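You operate a simulated robot arm through the tools that you are given. There is no shell and no other tool. Be economical: measure what you need, move in short steps, check, and stop when the job is done.

The job below is to be done with a simulated two-armed robot. You get a single attempt, and the scene is never put back.

## Task
Push both umbrella grips in, then hold the blue tube and slide the red umbrella into it.
Fine: stand the tube in tub 61. Set down upright: blue tube.

It is judged by the outcome, as a careful person would: the job done as asked, and still so three seconds after it is handed in. It fails if anything else is knocked over, pushed out of place, dropped, spilled or broken.

## Robot
Two 6-joint arms with two-finger parallel grippers on one trunk, on a base that drives. Base frame: it is fixed to the floor where the robot stands at the start and does not move with it; the origin is under the middle of the robot, x ahead of it, y to its left, z up. Readings come in cm, degrees, newtons and seconds.
The left shoulder is at the start at [6, 18.7, 124.7], the right one opposite. With the tool pointing down near the work surface each hand reaches from about 10 to 60 cm from the robot's upright axis, wherever it stands, measured 20 degrees to its own side. Places, roughly: grip of the green umbrella [50, 0, 110]; grip of the red umbrella [50, -10, 110]; tub sixty-one [60, 50, 90]. Payload 1.57 kg a hand.
The TCP of each hand is the grasp point between the finger pads, 3 cm short of the fingertips. In the tool frame z runs along the fingers and y along their closing line. The gripper opens to 11 cm. The fingers are 2.4 cm wide and 1.2 cm thick; the gripper's body (4.8 by 11.2 cm) begins 7.8 cm behind the TCP.
Orientation is that of the tool frame in the base frame, as a unit quaternion [x, y, z, w]. With the fingers straight down and closing along the base's y, the tool's x points along the base's -x, its y along +y and its z along -z.

## Interface
- The arms move only by the tool move_arm. It takes "left_targets", "right_targets" or both (then of equal length, played together; a hand with none holds still); each is text: rows parted by semicolons, each of 7 numbers parted by spaces: the turn, a rotation vector about the tool's x, y, z in degrees, then the shift along the tool's x, y, z in cm, then the opening, from 0 (shut) to 1 (fully open). In form: wx wy wz tx ty tz hand; .... A call has 1 to 20 rows; each row shifts and turns the commanded pose from where the row before left it, along the tool's axes as they then stand. Each row takes 0.2 s and may step no farther than 5 cm and 8.6 degrees from the row before; otherwise, or with a gripper value out of range, the whole call is refused. Where a pose cannot be reached the arm comes as near as it can. A force on the tool above 70 N (or 10 N above the force at the start of the call, whichever is more), or a blocked arm, ends the call early, and 0.2 s more pass. Each finger travels about 15.3 cm/s and halts on what it meets, pressing with about 43 N; the grip force reading is that of the motor and also rises with nothing between the fingers. The clock runs only during rows and for 0.2 s after the last one: add rows that do not move to give the fingers time. It gives the time, the measured TCP pose, the force on the tool (base axes), the opening and the grip force at its end, in the units of the frame above (readings bear some noise), with the torque about the TCP (base axes, N m) and any sound that the robot's microphone picked up, and new pictures: "show" is both (left out), scene, wrist or none (wrist: the cameras of the hands that moved).
- Cameras (640 x 400 px; columns grow to the right, rows downward): "scene" is now at [1.43, 1.18, 178.65]; the picture's right is [0.16, -0.99, -0.00], its down [-0.78, -0.12, -0.62] and it looks along [0.61, 0.10, -0.79] (base axes); focal length 276 px, centre (320, 200). "left" rides on the left gripper at [7, -1.6, -14.1] in its tool frame; the picture's right is [0.23, 0.97, 0.00], its down [-0.86, 0.20, -0.48] and it looks along [-0.47, 0.11, 0.88] (tool axes); focal length 222 px, centre (320, 200). "right" rides on the right gripper at [7, 1.6, -14.1] in its tool frame; the picture's right is [-0.23, 0.97, 0.00], its down [-0.86, -0.20, -0.48] and it looks along [-0.47, -0.11, 0.88] (tool axes); focal length 222 px, centre (320, 200).
- slide_trunk(by): slides the trunk up (or, below 0, down) by that many cm; the arms and the scene camera ride with it, the base frame stays. It gives what a move gives, with no picture.
- base_move(legs): drives the robot by 1 to 6 legs, each [ahead, left, turn to the left] in cm, cm and degrees, along the robot's own axes; the way and the turn of a leg run together, so that a leg with both is an arc; at most 150 cm and 180 degrees a leg. The arms and the cameras ride along, it lands a little off, and it stops where it bumps. It gives what a move gives, and a new picture of the scene camera.
- pan_tilt(pan, tilt): turns the head with the scene camera to pan (to the left, within 86 degrees either way) and tilt (down, from -29 to 69), counted from straight ahead of the robot. It gives what a move gives, and a new picture of the scene camera.
- probe_pixels(camera, pixels): for up to 12 pixels [column, row] of the newest picture of that camera ("zoom" is the newest enlarged one), the place [x, y, z] in the base frame of the surface seen there, good to about 0.2 cm. No time passes.
- inspect(camera, box): a new picture of the part [left, top, right, bottom] of that camera's present view, enlarged. No time passes.
- job_done(): hands the job in; it is judged then, once.

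Go step by step. Measure first, check grasps and placings, and put right what went wrong. The budget is 80 turns and 260 pictures, counting those below and the enlarged ones. Unless the task says otherwise, let go and move clear before handing in, and close with one line.

The tools are called as a command line: name --argument value ..., lists and objects as JSON in quotes. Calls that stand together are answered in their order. move_arm: Moves the arms, as the interface text tells. Its arguments: {"type":"object","properties":{"left_targets":{"type":"string"},"right_targets":{"type":"string"},"show":{"type":"string","enum":["both","scene","wrist","none"]}},"required":[]} The other tools are called the same way: slide_trunk (by) slides the trunk up or down; base_move (legs) drives the base; pan_tilt (pan, tilt) turns the head that bears the scene camera; probe_pixels (camera, pixels) gives the place of the surface under pixels of a picture; inspect (camera, box) takes an enlarged picture of a part of a camera's view; job_done () hands the job in.

At the start:

```text
time: 0.0
left_position: [44.77, 13.83, 133.33]
left_tool_rot: [0.0, 1.0, 0.0, -0.001]
left_contact_force: [0.6, -0.6, -0.3]
left_ft_torque: [-0.02, 0.02, 0.02]
left_opening: 11.03
left_finger_force: 0.0
right_position: [41.6, -17.35, 135.85]
right_tool_rot: [0.001, 1.0, 0.0, 0.0]
right_contact_force: [-0.4, 0.5, -0.8]
right_ft_torque: [0.02, 0.0, 0.02]
right_opening: 11.03
right_finger_force: 0.0
trunk travel left (down, up): [-87.5, 11.5]
robot x, y, heading: [0.07, -0.37, -0.2]
head pan, tilt: [8.9, 51.7]
```

scene: 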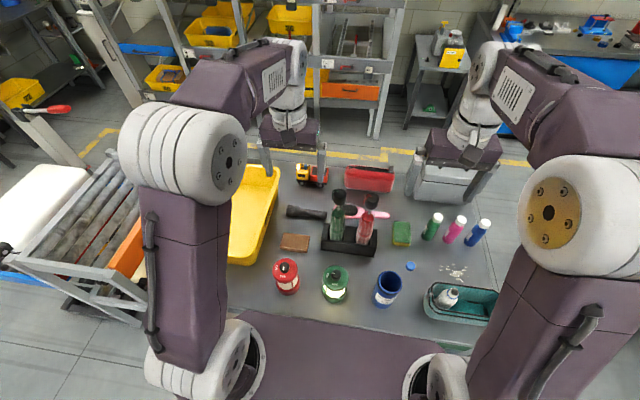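
right: 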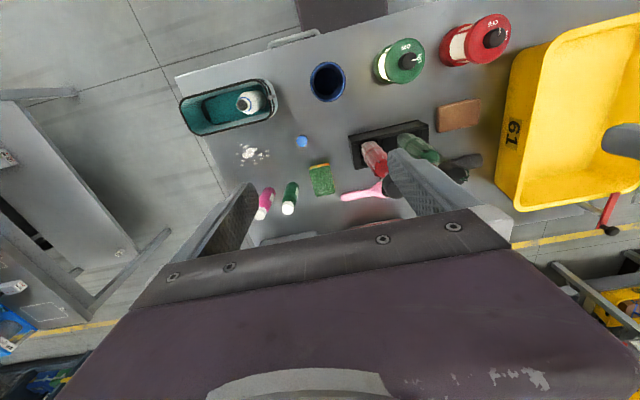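
left: 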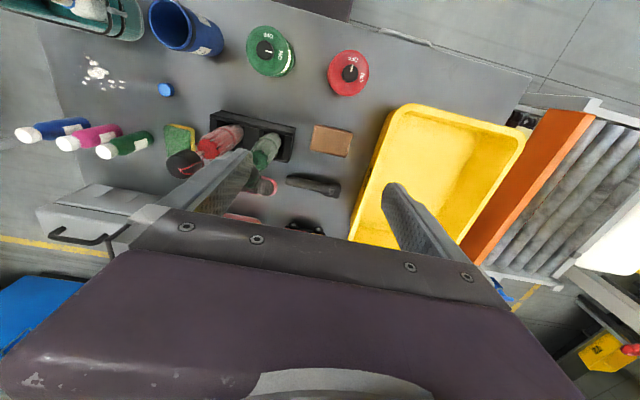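

The scene shows a red and a green umbrella standing in a black stand near (350,225), and three tubes (red, green and blue) near (385,290). I'll enlarge these areas to see them better.

inspect --camera "scene" --box '[260, 170, 420, 320]'

inspect --camera "left" --box '[140, 0, 380, 220]'

inspect --camera "right" --box '[290, 10, 540, 220]'

```text
2.67 times, centred on (340, 245) of scene
```

zoom: 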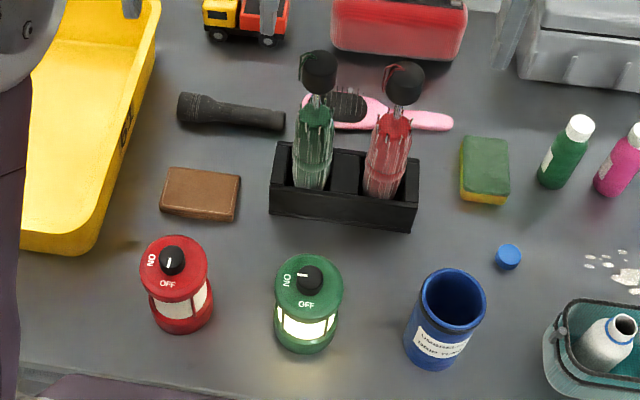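

```text
1.82 times, centred on (260, 110) of left
```

zoom: 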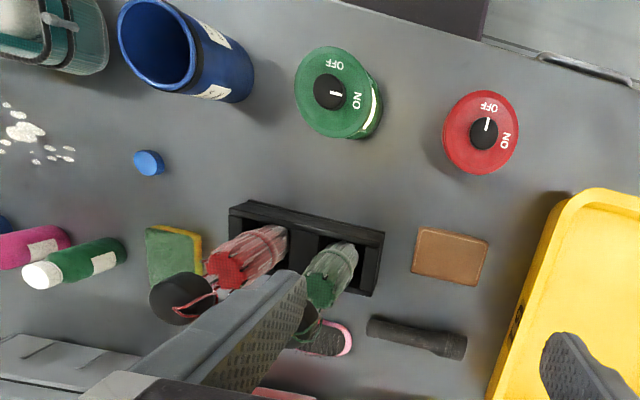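

```text
1.90 times, centred on (415, 115) of right
```

zoom: 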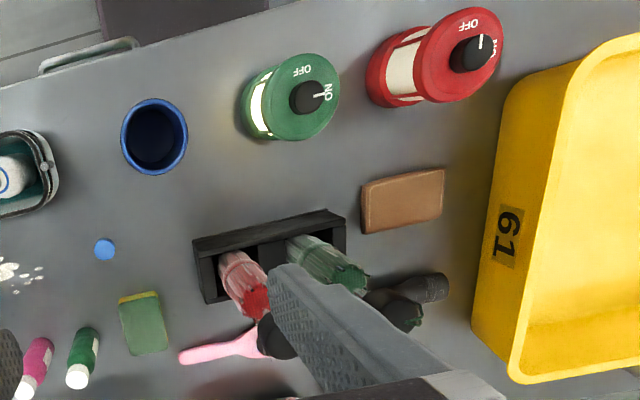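

There is only one tube, the blue one; the red and green cylinders are lanterns. Each umbrella grip sits on an extended shaft. I'll zoom in on the grips and on the tube and probe them.

inspect --camera "scene" --box '[315, 180, 395, 260]'

probe_pixels --camera "scene" --pixels '[[339, 195], [339, 200], [371, 199], [370, 205], [338, 213], [368, 218], [335, 235], [362, 240], [325, 247], [375, 254], [376, 241], [328, 227]]'

inspect --camera "scene" --box '[350, 250, 430, 320]'

probe_pixels --camera "scene" --pixels '[[376, 283], [400, 283], [388, 272], [386, 295], [388, 283], [384, 306], [378, 305], [340, 300], [250, 200], [262, 220], [240, 255], [265, 262]]'

```text
5.00 times, centred on (355, 220) of scene
```

zoom: 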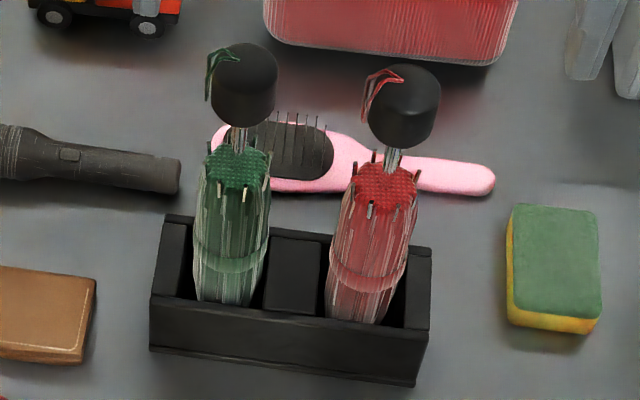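

```text
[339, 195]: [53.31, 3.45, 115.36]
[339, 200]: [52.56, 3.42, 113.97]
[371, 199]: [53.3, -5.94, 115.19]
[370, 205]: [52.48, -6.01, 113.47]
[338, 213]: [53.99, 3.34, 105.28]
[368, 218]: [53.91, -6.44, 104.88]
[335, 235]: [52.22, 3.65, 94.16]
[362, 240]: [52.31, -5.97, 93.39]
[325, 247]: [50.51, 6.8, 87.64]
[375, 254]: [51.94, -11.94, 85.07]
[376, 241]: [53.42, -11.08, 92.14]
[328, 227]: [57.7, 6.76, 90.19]
```

```text
5.71 times, centred on (390, 285) of scene
```

zoom: 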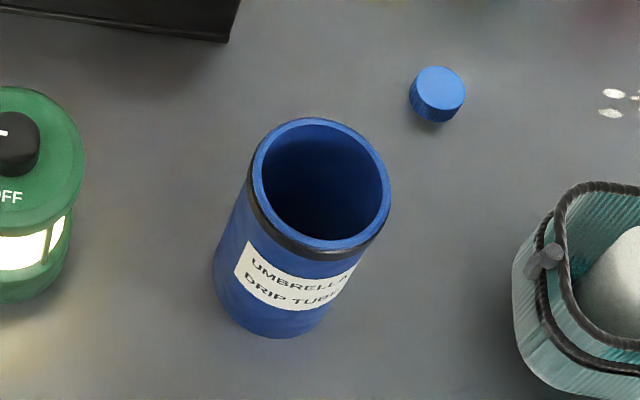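

```text
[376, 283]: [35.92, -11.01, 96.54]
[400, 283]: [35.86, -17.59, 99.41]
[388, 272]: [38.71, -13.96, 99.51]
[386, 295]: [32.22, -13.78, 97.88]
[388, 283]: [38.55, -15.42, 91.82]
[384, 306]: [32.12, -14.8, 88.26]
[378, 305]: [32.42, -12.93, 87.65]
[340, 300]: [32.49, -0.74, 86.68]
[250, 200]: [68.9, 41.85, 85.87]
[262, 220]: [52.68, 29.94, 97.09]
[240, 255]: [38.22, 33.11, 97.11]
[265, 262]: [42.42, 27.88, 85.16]
```

The tube stands at about (35.5, -14.3) with its rim at z≈99.3. Next I'll probe the grip tops around (340,192) and (372,197), plus tub 61, the tube rim and the lantern.

probe_pixels --camera "scene" --pixels '[[340, 190], [340, 192], [336, 192], [345, 192], [340, 197], [340, 204], [373, 194], [373, 197], [368, 197], [377, 197], [372, 207], [340, 189.5]]'

probe_pixels --camera "scene" --pixels '[[339, 207], [369.5, 211.5], [332, 212], [344, 212], [362, 217], [373, 217], [336, 275], [335, 285], [236, 225], [272, 190], [378, 277], [397, 277]]'

pan_tilt --pan 35 --tilt 45

```text
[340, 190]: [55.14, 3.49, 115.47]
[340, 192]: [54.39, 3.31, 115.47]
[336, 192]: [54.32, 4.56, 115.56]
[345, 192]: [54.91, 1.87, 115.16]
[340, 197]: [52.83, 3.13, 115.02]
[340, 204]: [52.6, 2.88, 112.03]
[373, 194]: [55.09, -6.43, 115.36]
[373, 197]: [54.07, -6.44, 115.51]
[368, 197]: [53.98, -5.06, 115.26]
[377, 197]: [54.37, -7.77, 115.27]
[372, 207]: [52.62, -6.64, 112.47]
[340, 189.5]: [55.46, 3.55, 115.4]
```

```text
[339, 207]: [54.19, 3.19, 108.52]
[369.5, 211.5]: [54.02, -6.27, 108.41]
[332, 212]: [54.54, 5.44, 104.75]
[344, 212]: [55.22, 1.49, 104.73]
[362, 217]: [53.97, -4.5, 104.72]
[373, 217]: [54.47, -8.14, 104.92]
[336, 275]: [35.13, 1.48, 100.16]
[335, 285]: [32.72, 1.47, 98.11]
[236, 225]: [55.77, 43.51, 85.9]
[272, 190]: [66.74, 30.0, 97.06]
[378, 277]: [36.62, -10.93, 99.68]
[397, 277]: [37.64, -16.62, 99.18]
```

```text
time: 0.9
left_position: [44.68, 13.96, 133.2]
left_tool_rot: [-0.001, 1.0, 0.0, 0.001]
left_contact_force: [0.1, 0.4, -0.1]
left_ft_torque: [0.01, 0.01, -0.05]
left_opening: 11.01
left_finger_force: 0.1
right_position: [41.54, -17.37, 135.95]
right_tool_rot: [-0.001, 1.0, 0.0, 0.0]
right_contact_force: [-0.3, -0.7, 0.5]
right_ft_torque: [0.01, -0.01, 0.0]
right_opening: 10.99
right_finger_force: 0.1
trunk travel left (down, up): [-87.5, 11.5]
robot x, y, heading: [-0.06, 0.07, -0.1]
head pan, tilt: [35.0, 45.0]
```

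scene: 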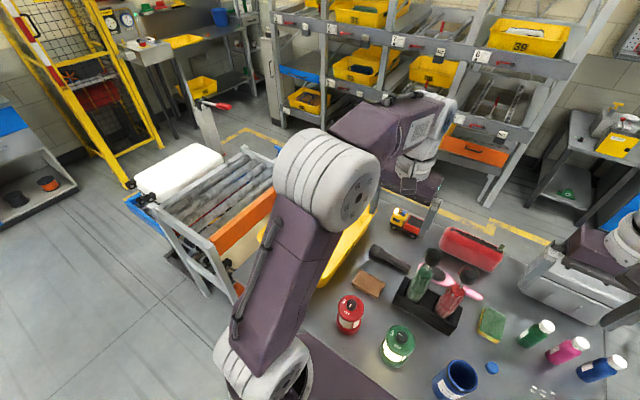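

The grips are centred at about (54.1, 3.3) and (54.1, -6.4), with tops at z=115.5 and canopy tops at 104.8. I'll close the left hand and bring it just above the green grip.

move_arm --left_targets "0 0 0 -3.1 -3.5 0 0;0 0 0 -3.1 -3.5 0 0;0 0 0 -3.2 -3.6 0 0;0 0 0 0 0 4 0;0 0 0 0 0 4 0;0 0 0 0 0 3 0;0 0 0 0 0 0 0" --show "both"

pan_tilt --pan 0 --tilt 50

```text
time: 2.5
left_position: [53.11, 3.67, 121.91]
left_tool_rot: [0.0, 1.0, 0.001, 0.001]
left_contact_force: [-0.7, -0.4, -1.5]
left_ft_torque: [0.01, -0.02, 0.01]
left_opening: 0.0
left_finger_force: 21.0
left hand out of reach, approached as far as the arm can: row 3
right_position: [41.61, -17.35, 136.04]
right_tool_rot: [0.0, 1.0, 0.0, -0.001]
right_contact_force: [-0.1, 0.3, -0.6]
right_ft_torque: [0.0, 0.02, 0.01]
right_opening: 10.98
right_finger_force: 0.1
trunk travel left (down, up): [-87.5, 11.5]
robot x, y, heading: [0.41, 0.08, -0.3]
head pan, tilt: [35.0, 45.0]
```

scene: 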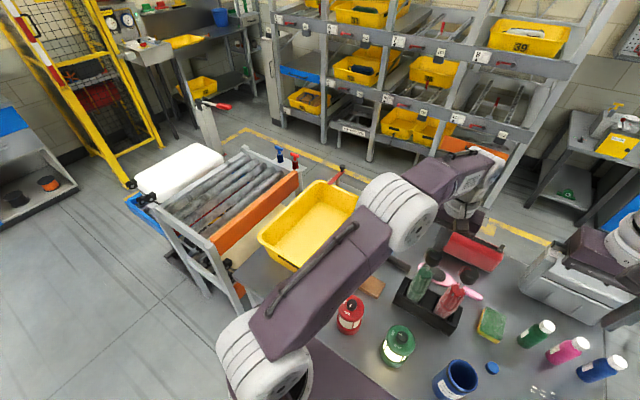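
left: 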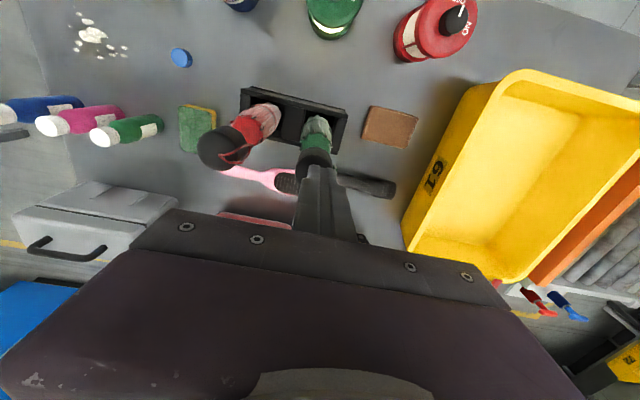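

```text
time: 3.5
left_position: [53.18, 3.66, 121.69]
left_tool_rot: [0.0, 1.0, 0.0, 0.0]
left_contact_force: [0.8, 0.0, 0.0]
left_ft_torque: [0.01, -0.03, 0.0]
left_opening: 0.02
left_finger_force: 20.7
right_position: [41.62, -17.4, 135.85]
right_tool_rot: [-0.001, 1.0, 0.0, 0.0]
right_contact_force: [-0.3, 1.0, -0.7]
right_ft_torque: [0.01, 0.01, -0.01]
right_opening: 10.99
right_finger_force: 0.0
trunk travel left (down, up): [-87.5, 11.5]
robot x, y, heading: [-0.02, -0.07, -0.2]
head pan, tilt: [0.0, 50.0]
```

scene: 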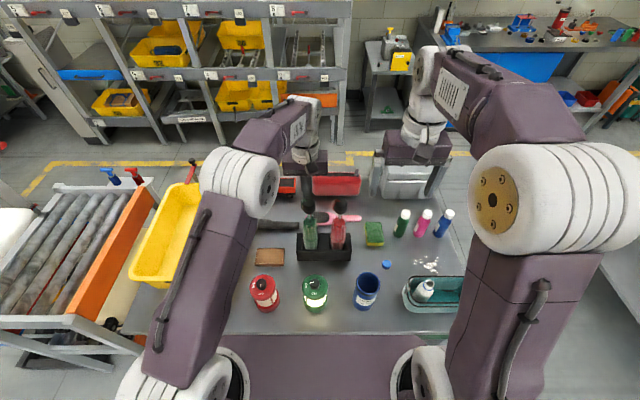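

The reach was cut short high up, so the hand is about 1 cm behind the grip centre. Lower down the reach is better, so I'll correct while descending to just above contact (TCP z≈119).

move_arm --left_targets "0 0 0 -0.9 -0.35 2.2 0;0 0 0 0 0 0 0" --show "wrist"

inspect --camera "scene" --box '[280, 180, 360, 240]'

inspect --camera "left" --box '[260, 90, 380, 200]'

```text
time: 4.1
left_position: [54.12, 3.32, 119.64]
left_tool_rot: [0.0, 1.0, 0.0, 0.0]
left_contact_force: [0.4, 0.3, 0.5]
left_ft_torque: [0.01, -0.03, 0.02]
left_opening: 0.01
left_finger_force: 21.5
right_position: [41.67, -17.56, 135.87]
right_tool_rot: [0.001, 1.0, -0.001, 0.0]
right_contact_force: [-0.5, -0.3, 0.1]
right_ft_torque: [-0.01, -0.02, 0.04]
right_opening: 11.0
right_finger_force: 0.1
trunk travel left (down, up): [-87.5, 11.5]
robot x, y, heading: [0.06, -0.12, -0.1]
head pan, tilt: [0.0, 50.0]
```

left: 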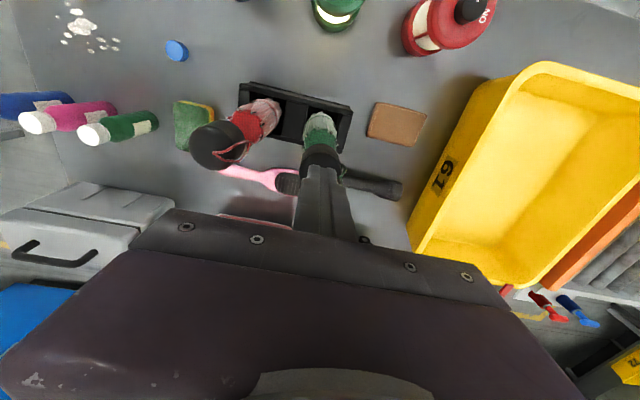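

```text
6.67 times, centred on (320, 210) of scene
```

zoom: 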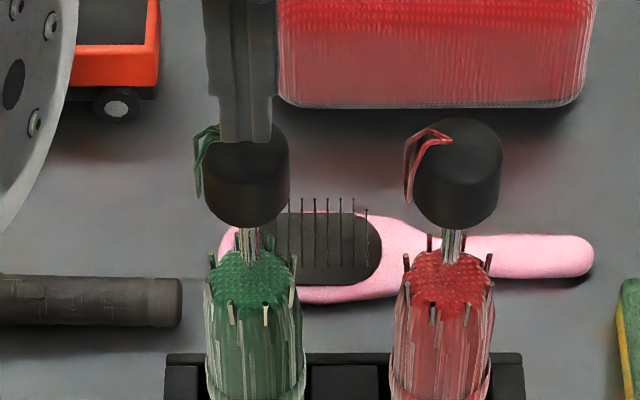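

```text
3.64 times, centred on (320, 145) of left
```

zoom: 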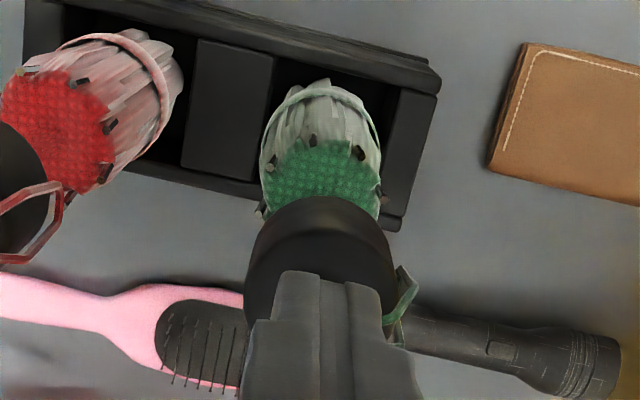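

The left fingertips are centred over the green grip. I'll push straight down in small steps and watch the force and sound.

move_arm --left_targets "0 0 0 0 0 1 0;0 0 0 0 0 0.7 0;0 0 0 0 0 0.7 0;0 0 0 0 0 0.7 0;0 0 0 0 0 0.7 0" --show "scene"

inspect --camera "scene" --box '[280, 180, 360, 240]'

```text
time: 5.3
left_position: [54.0, 3.46, 115.82]
left_tool_rot: [0.0, 1.0, 0.0, 0.0]
left_contact_force: [1.1, -0.2, 3.4]
left_ft_torque: [0.0, -0.02, 0.0]
left_opening: 0.0
left_finger_force: 21.3
right_position: [41.64, -17.46, 135.9]
right_tool_rot: [0.0, 1.0, -0.001, 0.0]
right_contact_force: [0.0, -0.2, 0.1]
right_ft_torque: [0.01, 0.02, -0.04]
right_opening: 11.01
right_finger_force: 0.0
trunk travel left (down, up): [-87.5, 11.5]
robot x, y, heading: [-0.03, 0.08, -0.0]
head pan, tilt: [0.0, 50.0]
```

scene: 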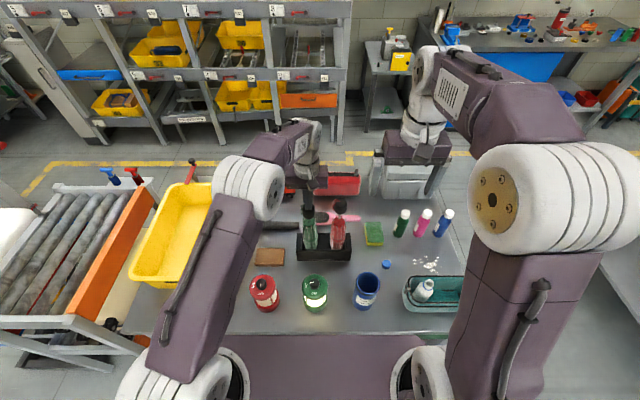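

```text
6.67 times, centred on (320, 210) of scene
```

zoom: 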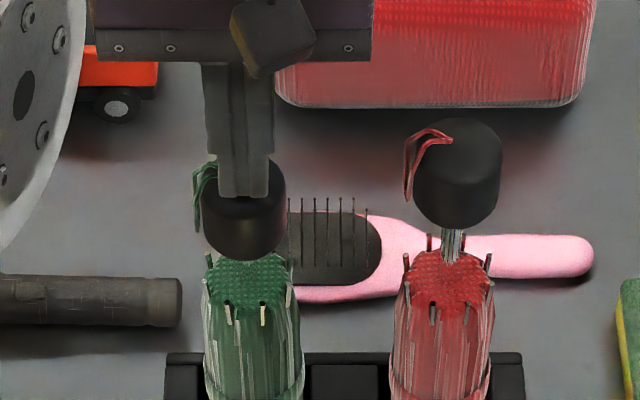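

The green grip slides down at about 3 N and still has a little way to go. I'll keep pushing until it bottoms out.

move_arm --left_targets "0 0 0 0 0 0.6 0;0 0 0 0 0 0.5 0;0 0 0 0 0 0.5 0;0 0 0 0 0 0.5 0;0 0 0 0 0 0.5 0" --show "scene"

inspect --camera "scene" --box '[280, 180, 360, 240]'

```text
time: 6.5
left_position: [53.82, 3.35, 113.01]
left_tool_rot: [0.0, 1.0, 0.0, 0.0]
left_contact_force: [0.5, -0.9, 2.9]
left_ft_torque: [-0.01, -0.05, 0.01]
left_opening: 0.0
left_finger_force: 21.4
right_position: [41.54, -17.54, 135.91]
right_tool_rot: [0.0, 1.0, 0.0, 0.001]
right_contact_force: [-0.2, 0.2, -0.4]
right_ft_torque: [-0.01, 0.0, 0.02]
right_opening: 10.99
right_finger_force: 0.0
trunk travel left (down, up): [-87.5, 11.5]
robot x, y, heading: [0.13, -0.14, 0.1]
head pan, tilt: [0.0, 50.0]
```

scene: 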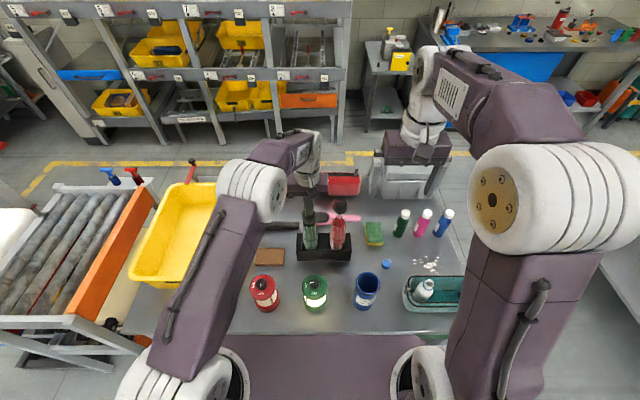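

```text
6.67 times, centred on (320, 210) of scene
```

zoom: 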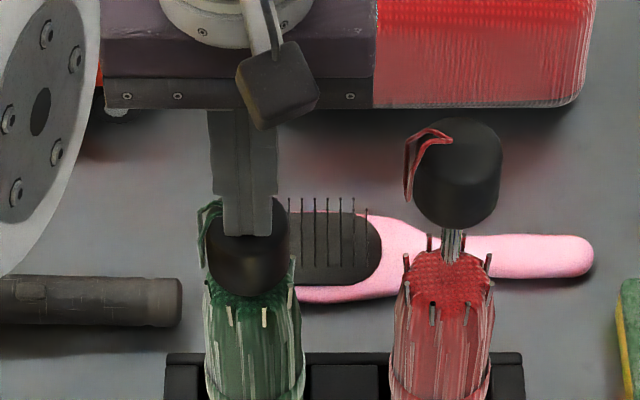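

The grip nearly touches the canopy and the force is still about 3 N. I'll continue in small steps until the force rises.

move_arm --left_targets "0 0 0 0 0 0.3 0;0 0 0 0 0 0.3 0;0 0 0 0 0 0.3 0;0 0 0 0 0 0.3 0" --show "scene"

inspect --camera "scene" --box '[280, 180, 360, 240]'

```text
time: 7.5
left_position: [53.7, 3.21, 112.41]
left_tool_rot: [0.0, 1.0, -0.001, 0.005]
left_contact_force: [0.3, -0.3, 32.4]
left_ft_torque: [0.01, -0.17, -0.01]
left_opening: 0.0
left_finger_force: 21.1
right_position: [41.05, -17.4, 136.09]
right_tool_rot: [-0.001, 1.0, 0.0, 0.0]
right_contact_force: [-0.2, 0.8, 1.0]
right_ft_torque: [0.04, -0.05, 0.04]
right_opening: 11.0
right_finger_force: 0.1
trunk travel left (down, up): [-87.5, 11.5]
robot x, y, heading: [0.07, 0.14, 0.1]
head pan, tilt: [0.0, 50.0]
```

scene: 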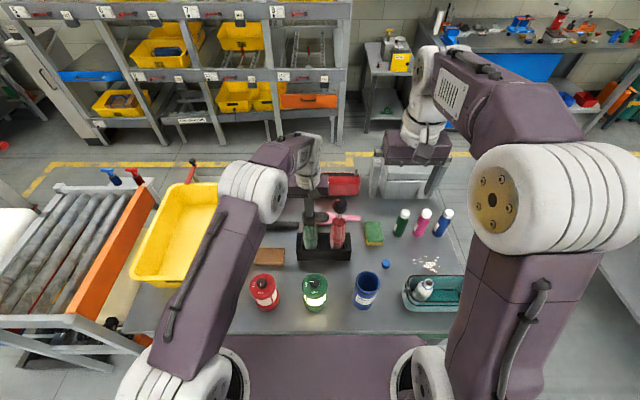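

```text
6.67 times, centred on (320, 210) of scene
```

zoom: 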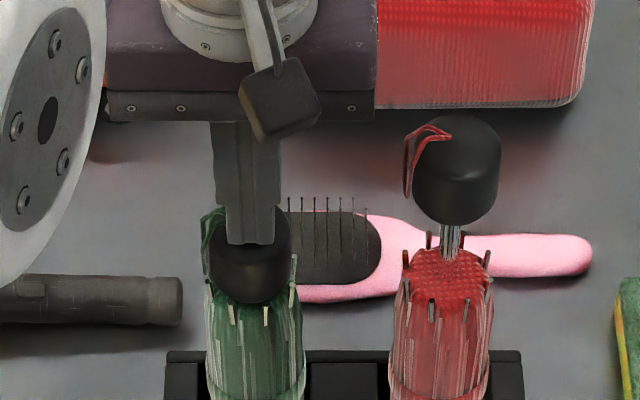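

The force has jumped to 32 N, so the green grip has bottomed out. I'll retract the left hand up and out of the way and see whether the grip stays in.

move_arm --left_targets "0 0 0 0 0 -2 0;0 0 0 0 0 -5 0;0 0 0 0 0 -5 0;0 0 0 3 4 -3 0;0 0 0 3 4 0 0;0 0 0 3 4 0 0;0 0 0 2 3 0 0.5" --show "scene"

inspect --camera "scene" --box '[280, 180, 360, 240]'

probe_pixels --camera "scene" --pixels '[[308, 212], [308, 215], [308, 219], [341, 202], [341, 205], [341, 210]]'

```text
refused: row 4 steps farther than a row can; nothing moved
```

```text
6.67 times, centred on (320, 210) of scene
```

zoom: 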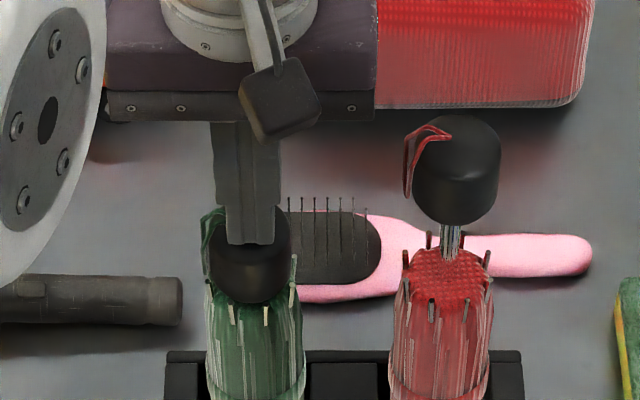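

```text
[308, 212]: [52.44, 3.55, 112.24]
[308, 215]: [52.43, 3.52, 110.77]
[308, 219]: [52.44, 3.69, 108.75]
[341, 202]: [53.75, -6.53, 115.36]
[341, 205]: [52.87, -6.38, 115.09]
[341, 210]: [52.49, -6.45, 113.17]
```

That call was refused because a step was too long. I'll shorten the steps, retract the left hand first, then bring the right hand, closed, above the red grip at (54.1, -6.4).

move_arm --left_targets "0 0 0 0 0 -2 0;0 0 0 0 0 -5 0;0 0 0 0 0 -5 0;0 0 0 2.5 3.5 -2 0;0 0 0 2.5 3.5 0 0;0 0 0 2.5 3.5 0 0;0 0 0 2.5 3.5 0 0;0 0 0 0 0 0 0;0 0 0 0 0 0 0;0 0 0 0 0 0 0;0 0 0 0 0 0 0;0 0 0 0 0 0 0;0 0 0 0 0 0 0" --right_targets "0 0 0 0 0 0 0;0 0 0 0 0 0 0;0 0 0 0 0 0 0;0 0 0 0 0 0 0;0 0 0 0 0 0 0;0 0 0 -3.2 2.75 0 0;0 0 0 -3.2 2.75 0 0;0 0 0 -3.2 2.75 0 0;0 0 0 0 0 4.5 0;0 0 0 0 0 4.5 0;0 0 0 0 0 4 0;0 0 0 -3 2.7 1.5 0;0 0 0 0 0 0 0" --show "both"

inspect --camera "scene" --box '[280, 180, 360, 240]'

```text
time: 10.3
left_position: [44.1, 17.44, 125.7]
left_tool_rot: [-0.001, 1.0, 0.0, 0.0]
left_contact_force: [-0.1, 0.1, 0.0]
left_ft_torque: [0.0, -0.01, -0.02]
left_opening: 0.0
left_finger_force: 21.0
right_position: [53.96, -6.31, 121.47]
right_tool_rot: [0.0, 1.0, 0.0, 0.0]
right_contact_force: [0.1, 1.1, -0.5]
right_ft_torque: [-0.01, 0.01, -0.01]
right_opening: 0.0
right_finger_force: 20.8
trunk travel left (down, up): [-87.5, 11.5]
robot x, y, heading: [0.08, 0.26, 0.1]
head pan, tilt: [0.0, 50.0]
```

scene: 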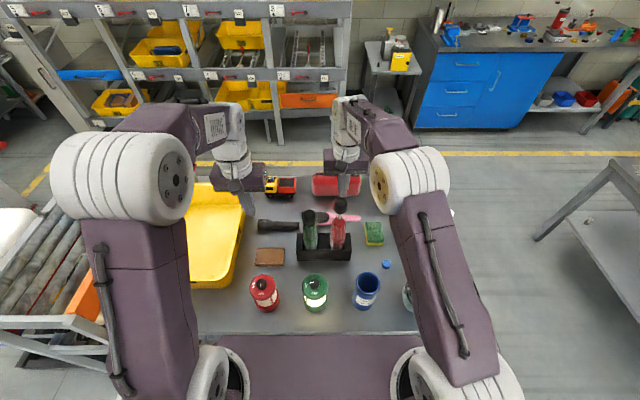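
right: 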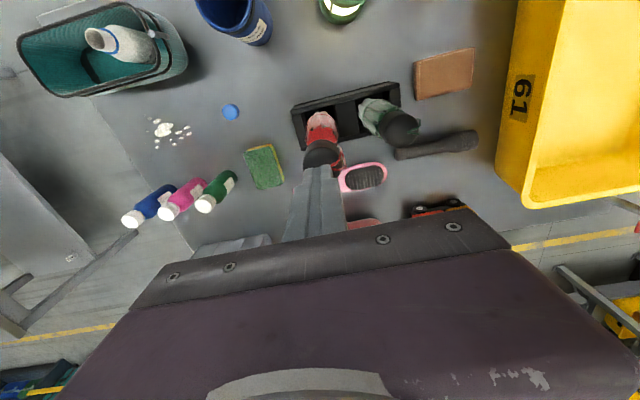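
left: 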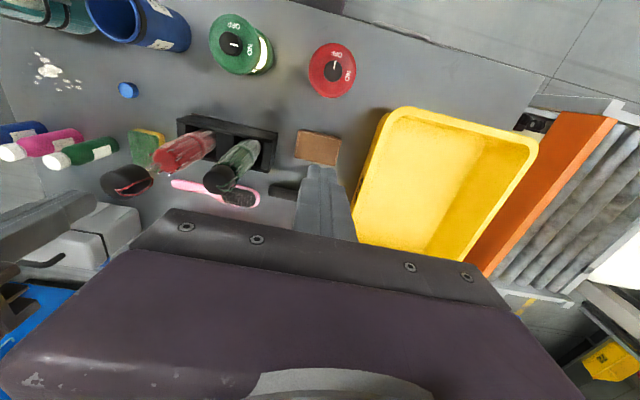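

```text
6.67 times, centred on (320, 210) of scene
```

zoom: 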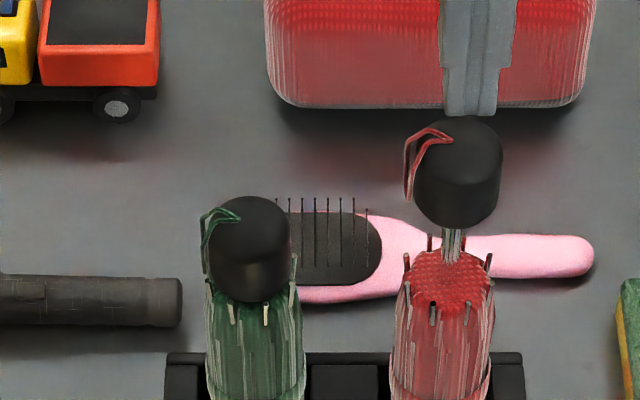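

The green grip stayed in and the right hand is over the red grip. I'll push the red grip down to the same depth (TCP z≈112.4).

move_arm --right_targets "0 0 0 0 0 2 0;0 0 0 0 0 0.8 0;0 0 0 0 0 0.7 0;0 0 0 0 0 0.7 0;0 0 0 0 0 0.7 0;0 0 0 0 0 0.7 0;0 0 0 0 0 0.7 0;0 0 0 0 0 0.6 0;0 0 0 0 0 0.6 0;0 0 0 0 0 0.6 0;0 0 0 0 0 0.3 0;0 0 0 0 0 0.3 0;0 0 0 0 0 0.3 0;0 0 0 0 0 0.3 0;0 0 0 0 0 0.2 0" --show "scene"

inspect --camera "scene" --box '[280, 180, 360, 240]'

```text
time: 13.5
left_position: [43.73, 17.46, 126.02]
left_tool_rot: [-0.001, 1.0, 0.001, 0.002]
left_contact_force: [-0.2, 1.0, -0.1]
left_ft_torque: [0.0, -0.04, 0.02]
left_opening: 0.0
left_finger_force: 21.1
right_position: [54.22, -6.39, 112.39]
right_tool_rot: [0.0, 1.0, 0.001, 0.004]
right_contact_force: [-0.5, -1.2, 31.2]
right_ft_torque: [-0.03, 0.05, -0.03]
right_opening: 0.0
right_finger_force: 21.9
trunk travel left (down, up): [-87.5, 11.5]
robot x, y, heading: [0.04, 0.25, -0.0]
head pan, tilt: [0.0, 50.0]
```

scene: 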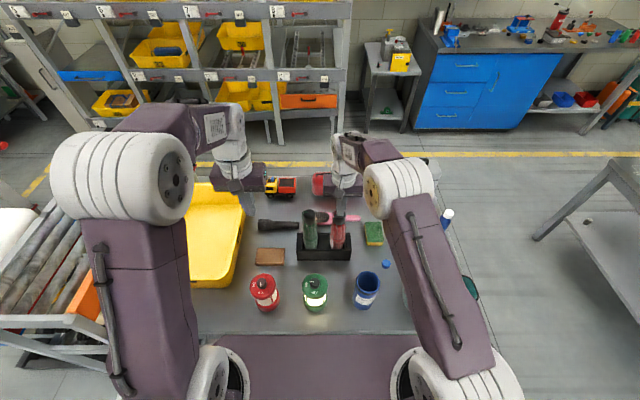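

```text
6.67 times, centred on (320, 210) of scene
```

zoom: 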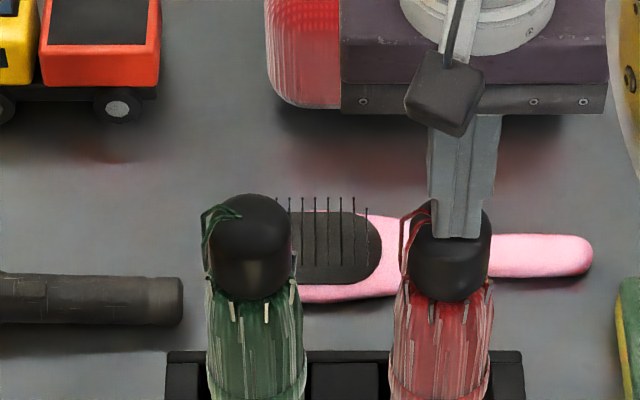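

Both grips are in: the red one stopped at 31 N at the same depth. I'll park the right hand to the side and bring the left hand, open, over the blue tube with a 25° yaw.

move_arm --right_targets "0 0 0 0 0 -3 0;0 0 0 0 0 -5 0;0 0 0 0 0 -5 0;0 0 0 1.5 -4.5 0 0;0 0 0 1.5 -4.5 0 0;0 0 0 1.5 -4.5 0 0;0 0 0 1.5 -4.5 0 0;0 0 0 1.5 -4.5 0 0;0 0 0 1.5 -4.5 0 0;0 0 0 1.5 -4.5 0 0.6;0 0 0 0 0 0 0.6;0 0 0 0 0 0 0.6;0 0 0 0 0 0 0.6;0 0 0 0 0 0 0.6;0 0 0 0 0 0 0.6;0 0 0 0 0 0 0.6" --left_targets "0 0 0 0 0 0 0;0 0 0 0 0 0 0;0 0 0 0 0 0 0;0 0 0 0 0 0 0;0 0 0 0 0 0 0;0 0 0 0 0 0 0;0 0 0 1.1 -4.2 0 1;0 0 0 1.1 -4.2 0 1;0 0 0 1.1 -4.2 0 1;0 0 0 1.1 -4.2 0 1;0 0 0 1.1 -4.2 0 1;0 0 0 1.1 -4.2 0 1;0 0 0 1.1 -4.2 0 1;0 0 8.3 0 0 0 1;0 0 8.3 0 0 0 1;0 0 8.4 0 0 0 1" --show "both"

inspect --camera "scene" --box '[280, 180, 360, 240]'

```text
time: 16.9
left_position: [36.22, -12.26, 125.97]
left_tool_rot: [0.217, 0.976, 0.0, 0.0]
left_contact_force: [-0.1, 0.9, 0.3]
left_ft_torque: [0.04, 0.03, 0.01]
left_opening: 10.97
left_finger_force: 0.0
right_position: [43.59, -38.0, 124.94]
right_tool_rot: [-0.001, 1.0, 0.0, 0.0]
right_contact_force: [0.4, 0.8, -0.1]
right_ft_torque: [0.02, -0.02, 0.02]
right_opening: 6.62
right_finger_force: 0.0
trunk travel left (down, up): [-87.5, 11.5]
robot x, y, heading: [-0.02, 0.03, 0.1]
head pan, tilt: [0.0, 50.0]
```

scene: 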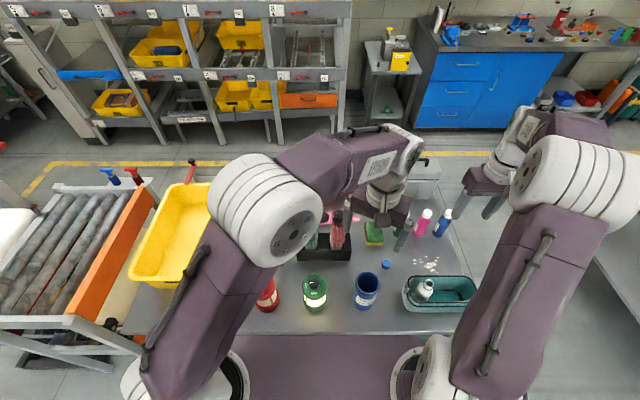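
right: 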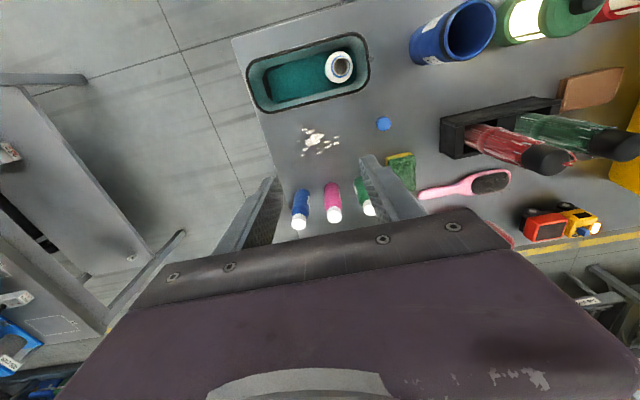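
left: 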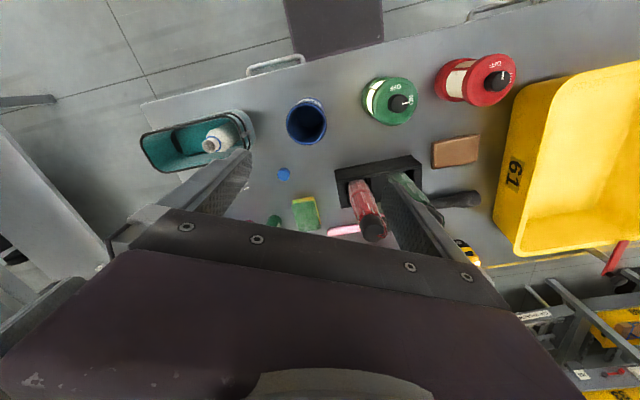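

```text
6.67 times, centred on (320, 210) of scene
```

zoom: 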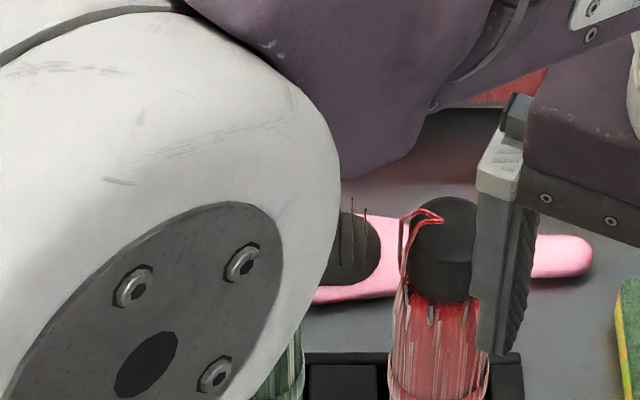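

The left hand is now yawed and close to the tube, and both grips are still in. I'll measure the rim in the left wrist view around (306,122) and pitch the hand by 45°.

probe_pixels --camera "left" --pixels '[[289, 122], [325, 120], [304, 141], [307, 101], [306, 120], [295, 107], [318, 137]]'

inspect --camera "left" --box '[270, 80, 350, 160]'

move_arm --left_targets "0 -7.5 0 0 0 0 1;0 -7.5 0 0 0 0 1;0 -7.5 0 0 0 0 1;0 -7.5 0 0 0 0 1;0 -7.5 0 0 0 0 1;0 -7.5 0 0 0 0 1;0 0 0 0 0 0 1" --show "both"

```text
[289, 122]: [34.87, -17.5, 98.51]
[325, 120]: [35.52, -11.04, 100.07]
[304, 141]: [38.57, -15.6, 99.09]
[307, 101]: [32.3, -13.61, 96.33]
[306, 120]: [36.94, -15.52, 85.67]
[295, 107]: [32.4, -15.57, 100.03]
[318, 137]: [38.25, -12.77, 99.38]
```

```text
5.00 times, centred on (310, 120) of left
```

zoom: 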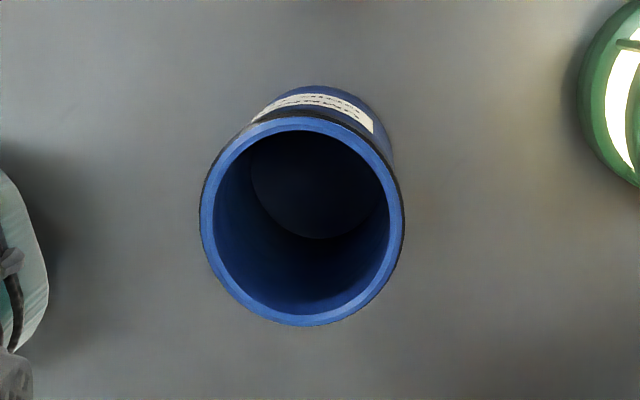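

```text
time: 18.5
left_position: [36.15, -12.26, 126.0]
left_tool_rot: [0.201, 0.902, -0.083, 0.373]
left_contact_force: [-0.5, -0.1, 0.5]
left_ft_torque: [0.01, 0.03, 0.04]
left_opening: 11.0
left_finger_force: 0.2
right_position: [43.68, -38.07, 124.8]
right_tool_rot: [0.0, 1.0, 0.0, 0.001]
right_contact_force: [-0.1, 0.6, 0.6]
right_ft_torque: [0.04, -0.01, 0.01]
right_opening: 6.57
right_finger_force: 0.2
trunk travel left (down, up): [-87.5, 11.5]
robot x, y, heading: [0.08, 0.04, -0.0]
head pan, tilt: [0.0, 50.0]
```

scene: 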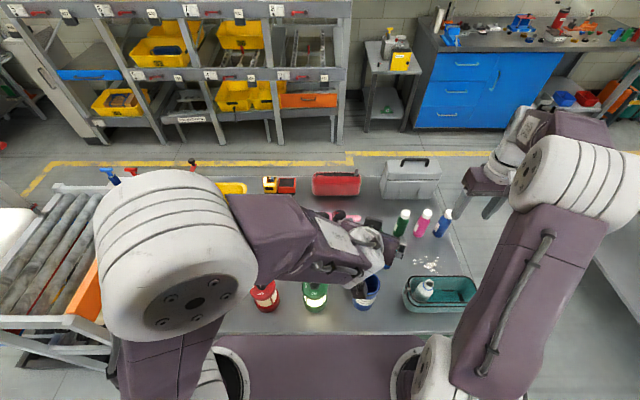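
left: 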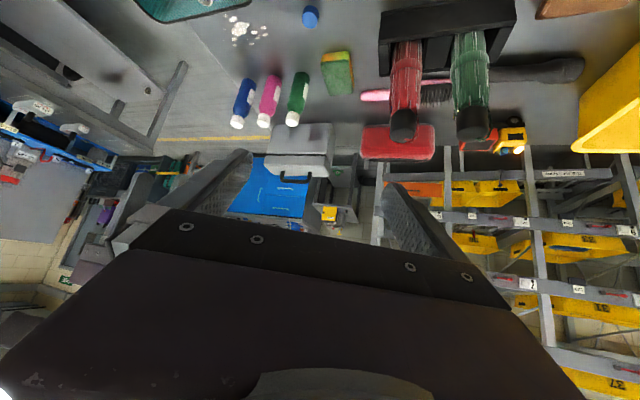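

The 45° pitch was reached. The tube is centred at about (35.4, -14.3) with an outer radius of about 3.4. I'll align over it and descend to z≈108, above the rim.

move_arm --left_targets "0 0 0 -0.13 -2.17 0.13 1;0 0 0 3.18 0 3.18 1;0 0 0 3.18 0 3.18 1;0 0 0 3.18 0 3.18 1;0 0 0 3.18 0 3.18 1;0 0 0 0 0 0 1" --show "both"

inspect --camera "scene" --box '[290, 230, 440, 330]'

```text
time: 19.9
left_position: [35.98, -15.31, 108.61]
left_tool_rot: [0.2, 0.902, -0.079, 0.373]
left_contact_force: [0.0, 0.3, 0.4]
left_ft_torque: [-0.03, 0.0, -0.02]
left_opening: 11.01
left_finger_force: 0.0
left hand out of reach, approached as far as the arm can: row 5
right_position: [43.64, -38.0, 124.95]
right_tool_rot: [0.0, 1.0, 0.0, 0.0]
right_contact_force: [-0.6, -0.4, -0.2]
right_ft_torque: [0.01, 0.02, 0.02]
right_opening: 6.58
right_finger_force: 0.1
trunk travel left (down, up): [-87.5, 11.5]
robot x, y, heading: [0.01, -0.08, 0.0]
head pan, tilt: [0.0, 50.0]
```

scene: 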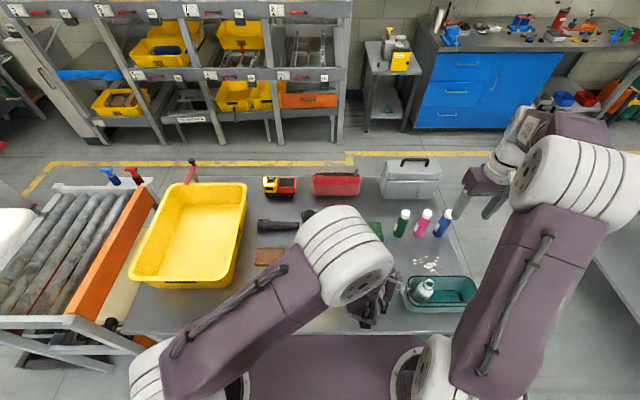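
left: 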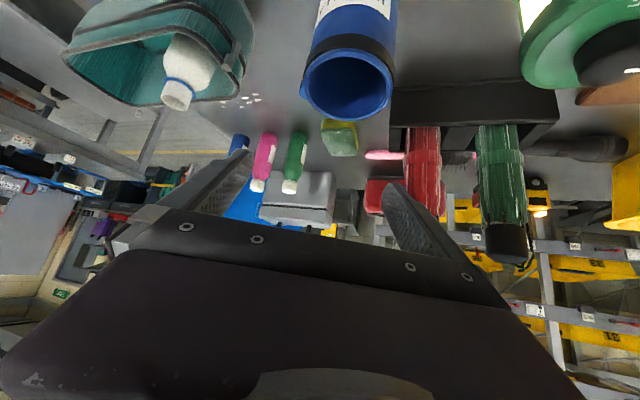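

```text
4.00 times, centred on (365, 280) of scene
```

zoom: 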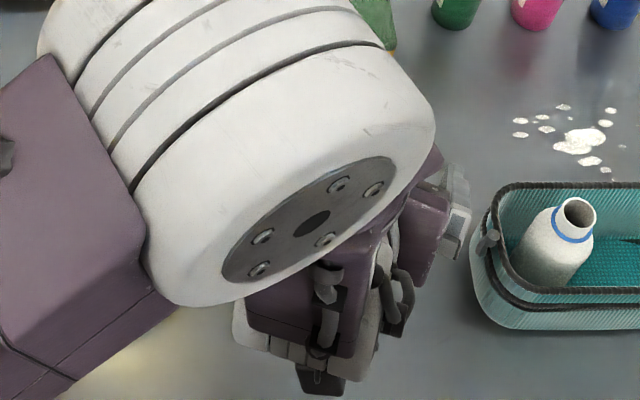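

The arm folds too tightly to reach the tube at x=35. I'll raise the left hand again and back the base up 15 cm so the tube falls within easy reach.

move_arm --left_targets "0 0 0 -3.18 0 -3.18 1;0 0 0 -3.18 0 -3.18 1;0 0 0 -3.18 0 -3.18 1;0 0 0 -3.18 0 -3.18 1" --show "none"

base_move --legs '[[-15, 0, 0]]'

```text
time: 20.9
left_position: [35.59, -14.59, 126.46]
left_tool_rot: [0.201, 0.902, -0.084, 0.374]
left_contact_force: [0.3, 0.5, -0.1]
left_ft_torque: [0.0, 0.01, 0.0]
left_opening: 11.02
left_finger_force: 0.0
right_position: [43.49, -37.98, 124.92]
right_tool_rot: [0.0, 1.0, 0.0, 0.0]
right_contact_force: [-0.1, -0.8, 0.4]
right_ft_torque: [0.02, -0.02, 0.0]
right_opening: 6.62
right_finger_force: 0.1
trunk travel left (down, up): [-87.5, 11.5]
robot x, y, heading: [-0.08, 0.29, -0.0]
head pan, tilt: [0.0, 50.0]
```

```text
time: 22.3
left_position: [21.07, -14.49, 126.2]
left_tool_rot: [0.198, 0.903, -0.082, 0.373]
left_contact_force: [0.8, 0.4, -0.2]
left_ft_torque: [0.01, 0.05, -0.02]
left_opening: 11.0
left_finger_force: 0.1
right_position: [29.18, -37.92, 124.76]
right_tool_rot: [-0.002, 1.0, -0.001, 0.0]
right_contact_force: [-0.2, 0.7, 0.2]
right_ft_torque: [0.02, 0.02, 0.04]
right_opening: 6.6
right_finger_force: 0.1
trunk travel left (down, up): [-87.5, 11.5]
robot x, y, heading: [-15.2, 0.03, -0.1]
head pan, tilt: [0.0, 50.0]
```

scene: 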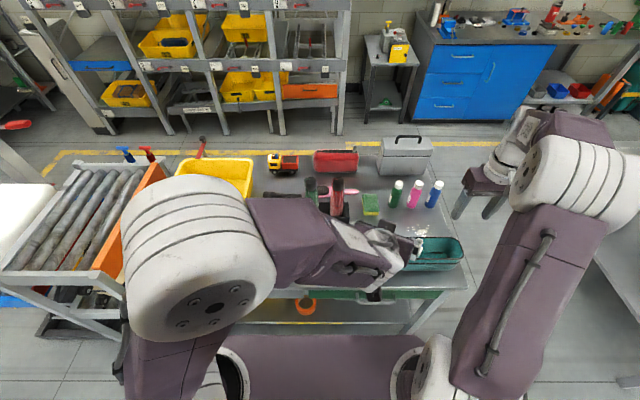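

The base backed up cleanly. I'll bring the left hand back over the tube and down to z≈108.

move_arm --left_targets "0 0 0 -3.04 2.08 3.03 1;0 0 0 -3.04 2.08 3.03 1;0 0 0 -3.04 2.08 3.03 1;0 0 0 3.18 0 3.18 1;0 0 0 3.18 0 3.18 1;0 0 0 3.18 0 3.18 1;0 0 0 3.18 0 3.18 1;0 0 0 0 0 0 1" --show "both"

inspect --camera "scene" --box '[290, 200, 440, 300]'

```text
time: 24.1
left_position: [34.97, -14.08, 108.38]
left_tool_rot: [0.197, 0.902, -0.082, 0.374]
left_contact_force: [-0.1, -0.7, -0.1]
left_ft_torque: [0.04, -0.01, 0.02]
left_opening: 11.01
left_finger_force: 0.0
right_position: [28.7, -37.83, 124.8]
right_tool_rot: [-0.001, 1.0, 0.0, 0.0]
right_contact_force: [-1.2, 0.2, 0.3]
right_ft_torque: [-0.03, 0.01, -0.02]
right_opening: 6.61
right_finger_force: 0.1
trunk travel left (down, up): [-87.5, 11.5]
robot x, y, heading: [-14.83, 0.08, 0.3]
head pan, tilt: [0.0, 50.0]
```

scene: 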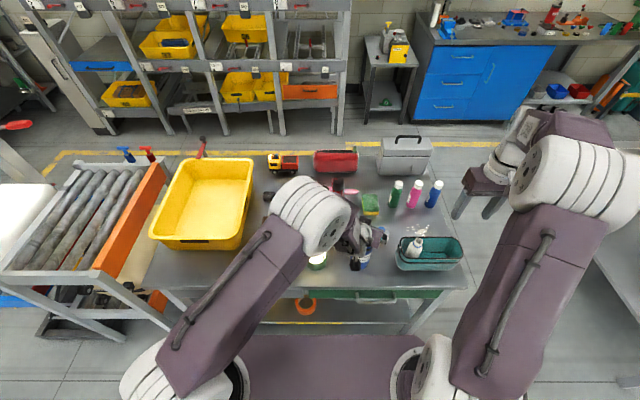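
left: 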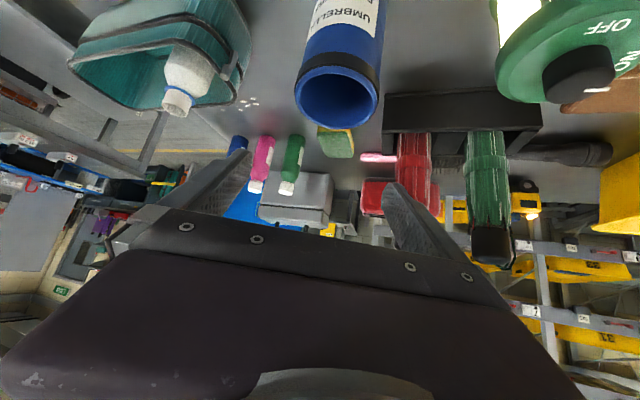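

```text
4.00 times, centred on (365, 250) of scene
```

zoom: 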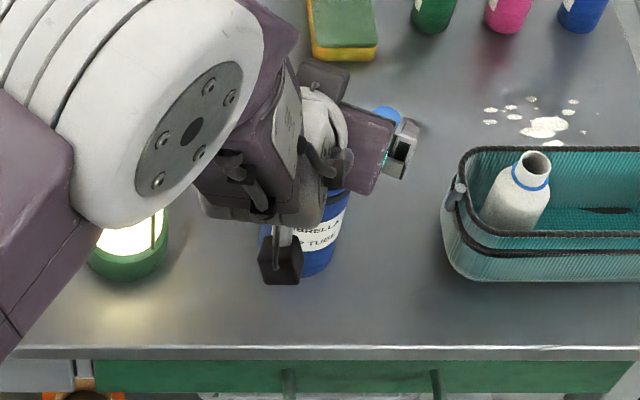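

The left hand is 12 cm above the grasp height and straddles the tube with room on both sides of the rim at (337,97). I'll descend straight down to z≈96.

move_arm --left_targets "0 0 0 2.58 0 3.26 1;0 0 0 2.92 0 2.92 1;0 0 0 2.92 0 2.92 1;0 0 0 0 0 0 1" --show "both"

inspect --camera "left" --box '[200, 60, 460, 230]'

inspect --camera "scene" --box '[290, 200, 440, 300]'

```text
time: 25.1
left_position: [35.59, -14.33, 95.82]
left_tool_rot: [0.199, 0.903, -0.082, 0.373]
left_contact_force: [0.9, 0.7, 0.3]
left_ft_torque: [0.02, 0.02, 0.0]
left_opening: 11.0
left_finger_force: 0.1
right_position: [28.81, -37.86, 125.03]
right_tool_rot: [-0.001, 1.0, 0.0, 0.0]
right_contact_force: [0.2, 0.6, 0.1]
right_ft_torque: [-0.02, 0.01, 0.02]
right_opening: 6.6
right_finger_force: 0.1
trunk travel left (down, up): [-87.5, 11.5]
robot x, y, heading: [-14.96, 0.01, 0.3]
head pan, tilt: [0.0, 50.0]
```

scene: 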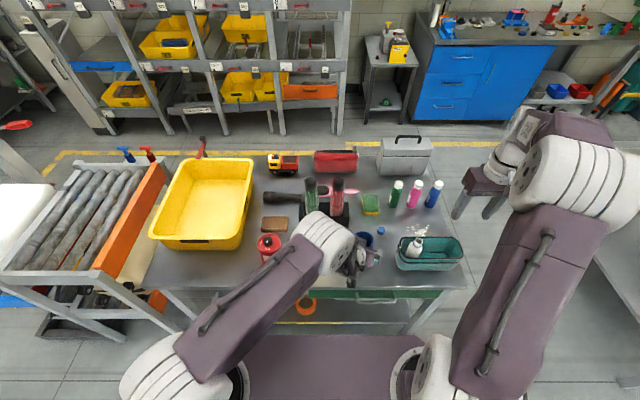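
left: 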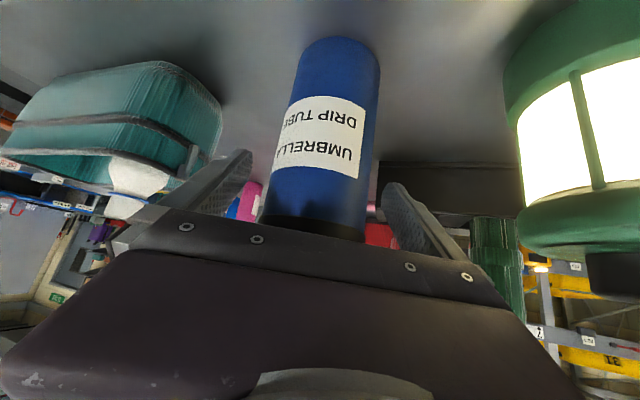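

```text
2.35 times, centred on (330, 145) of left
```

zoom: 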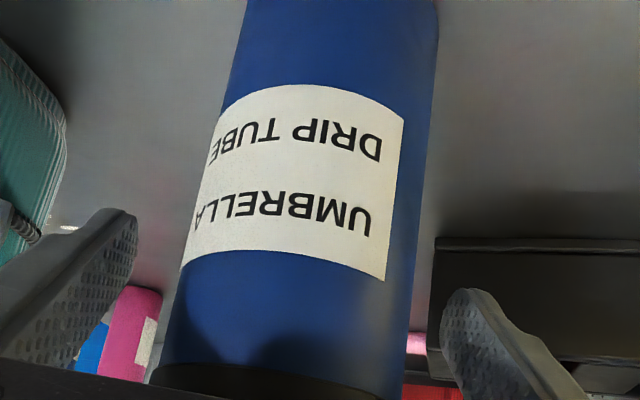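

```text
4.00 times, centred on (365, 250) of scene
```

zoom: 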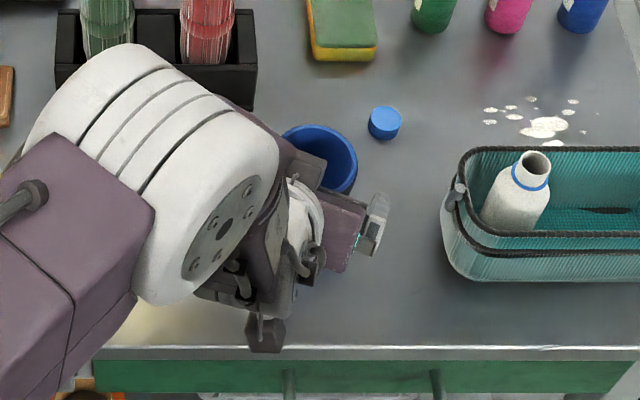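

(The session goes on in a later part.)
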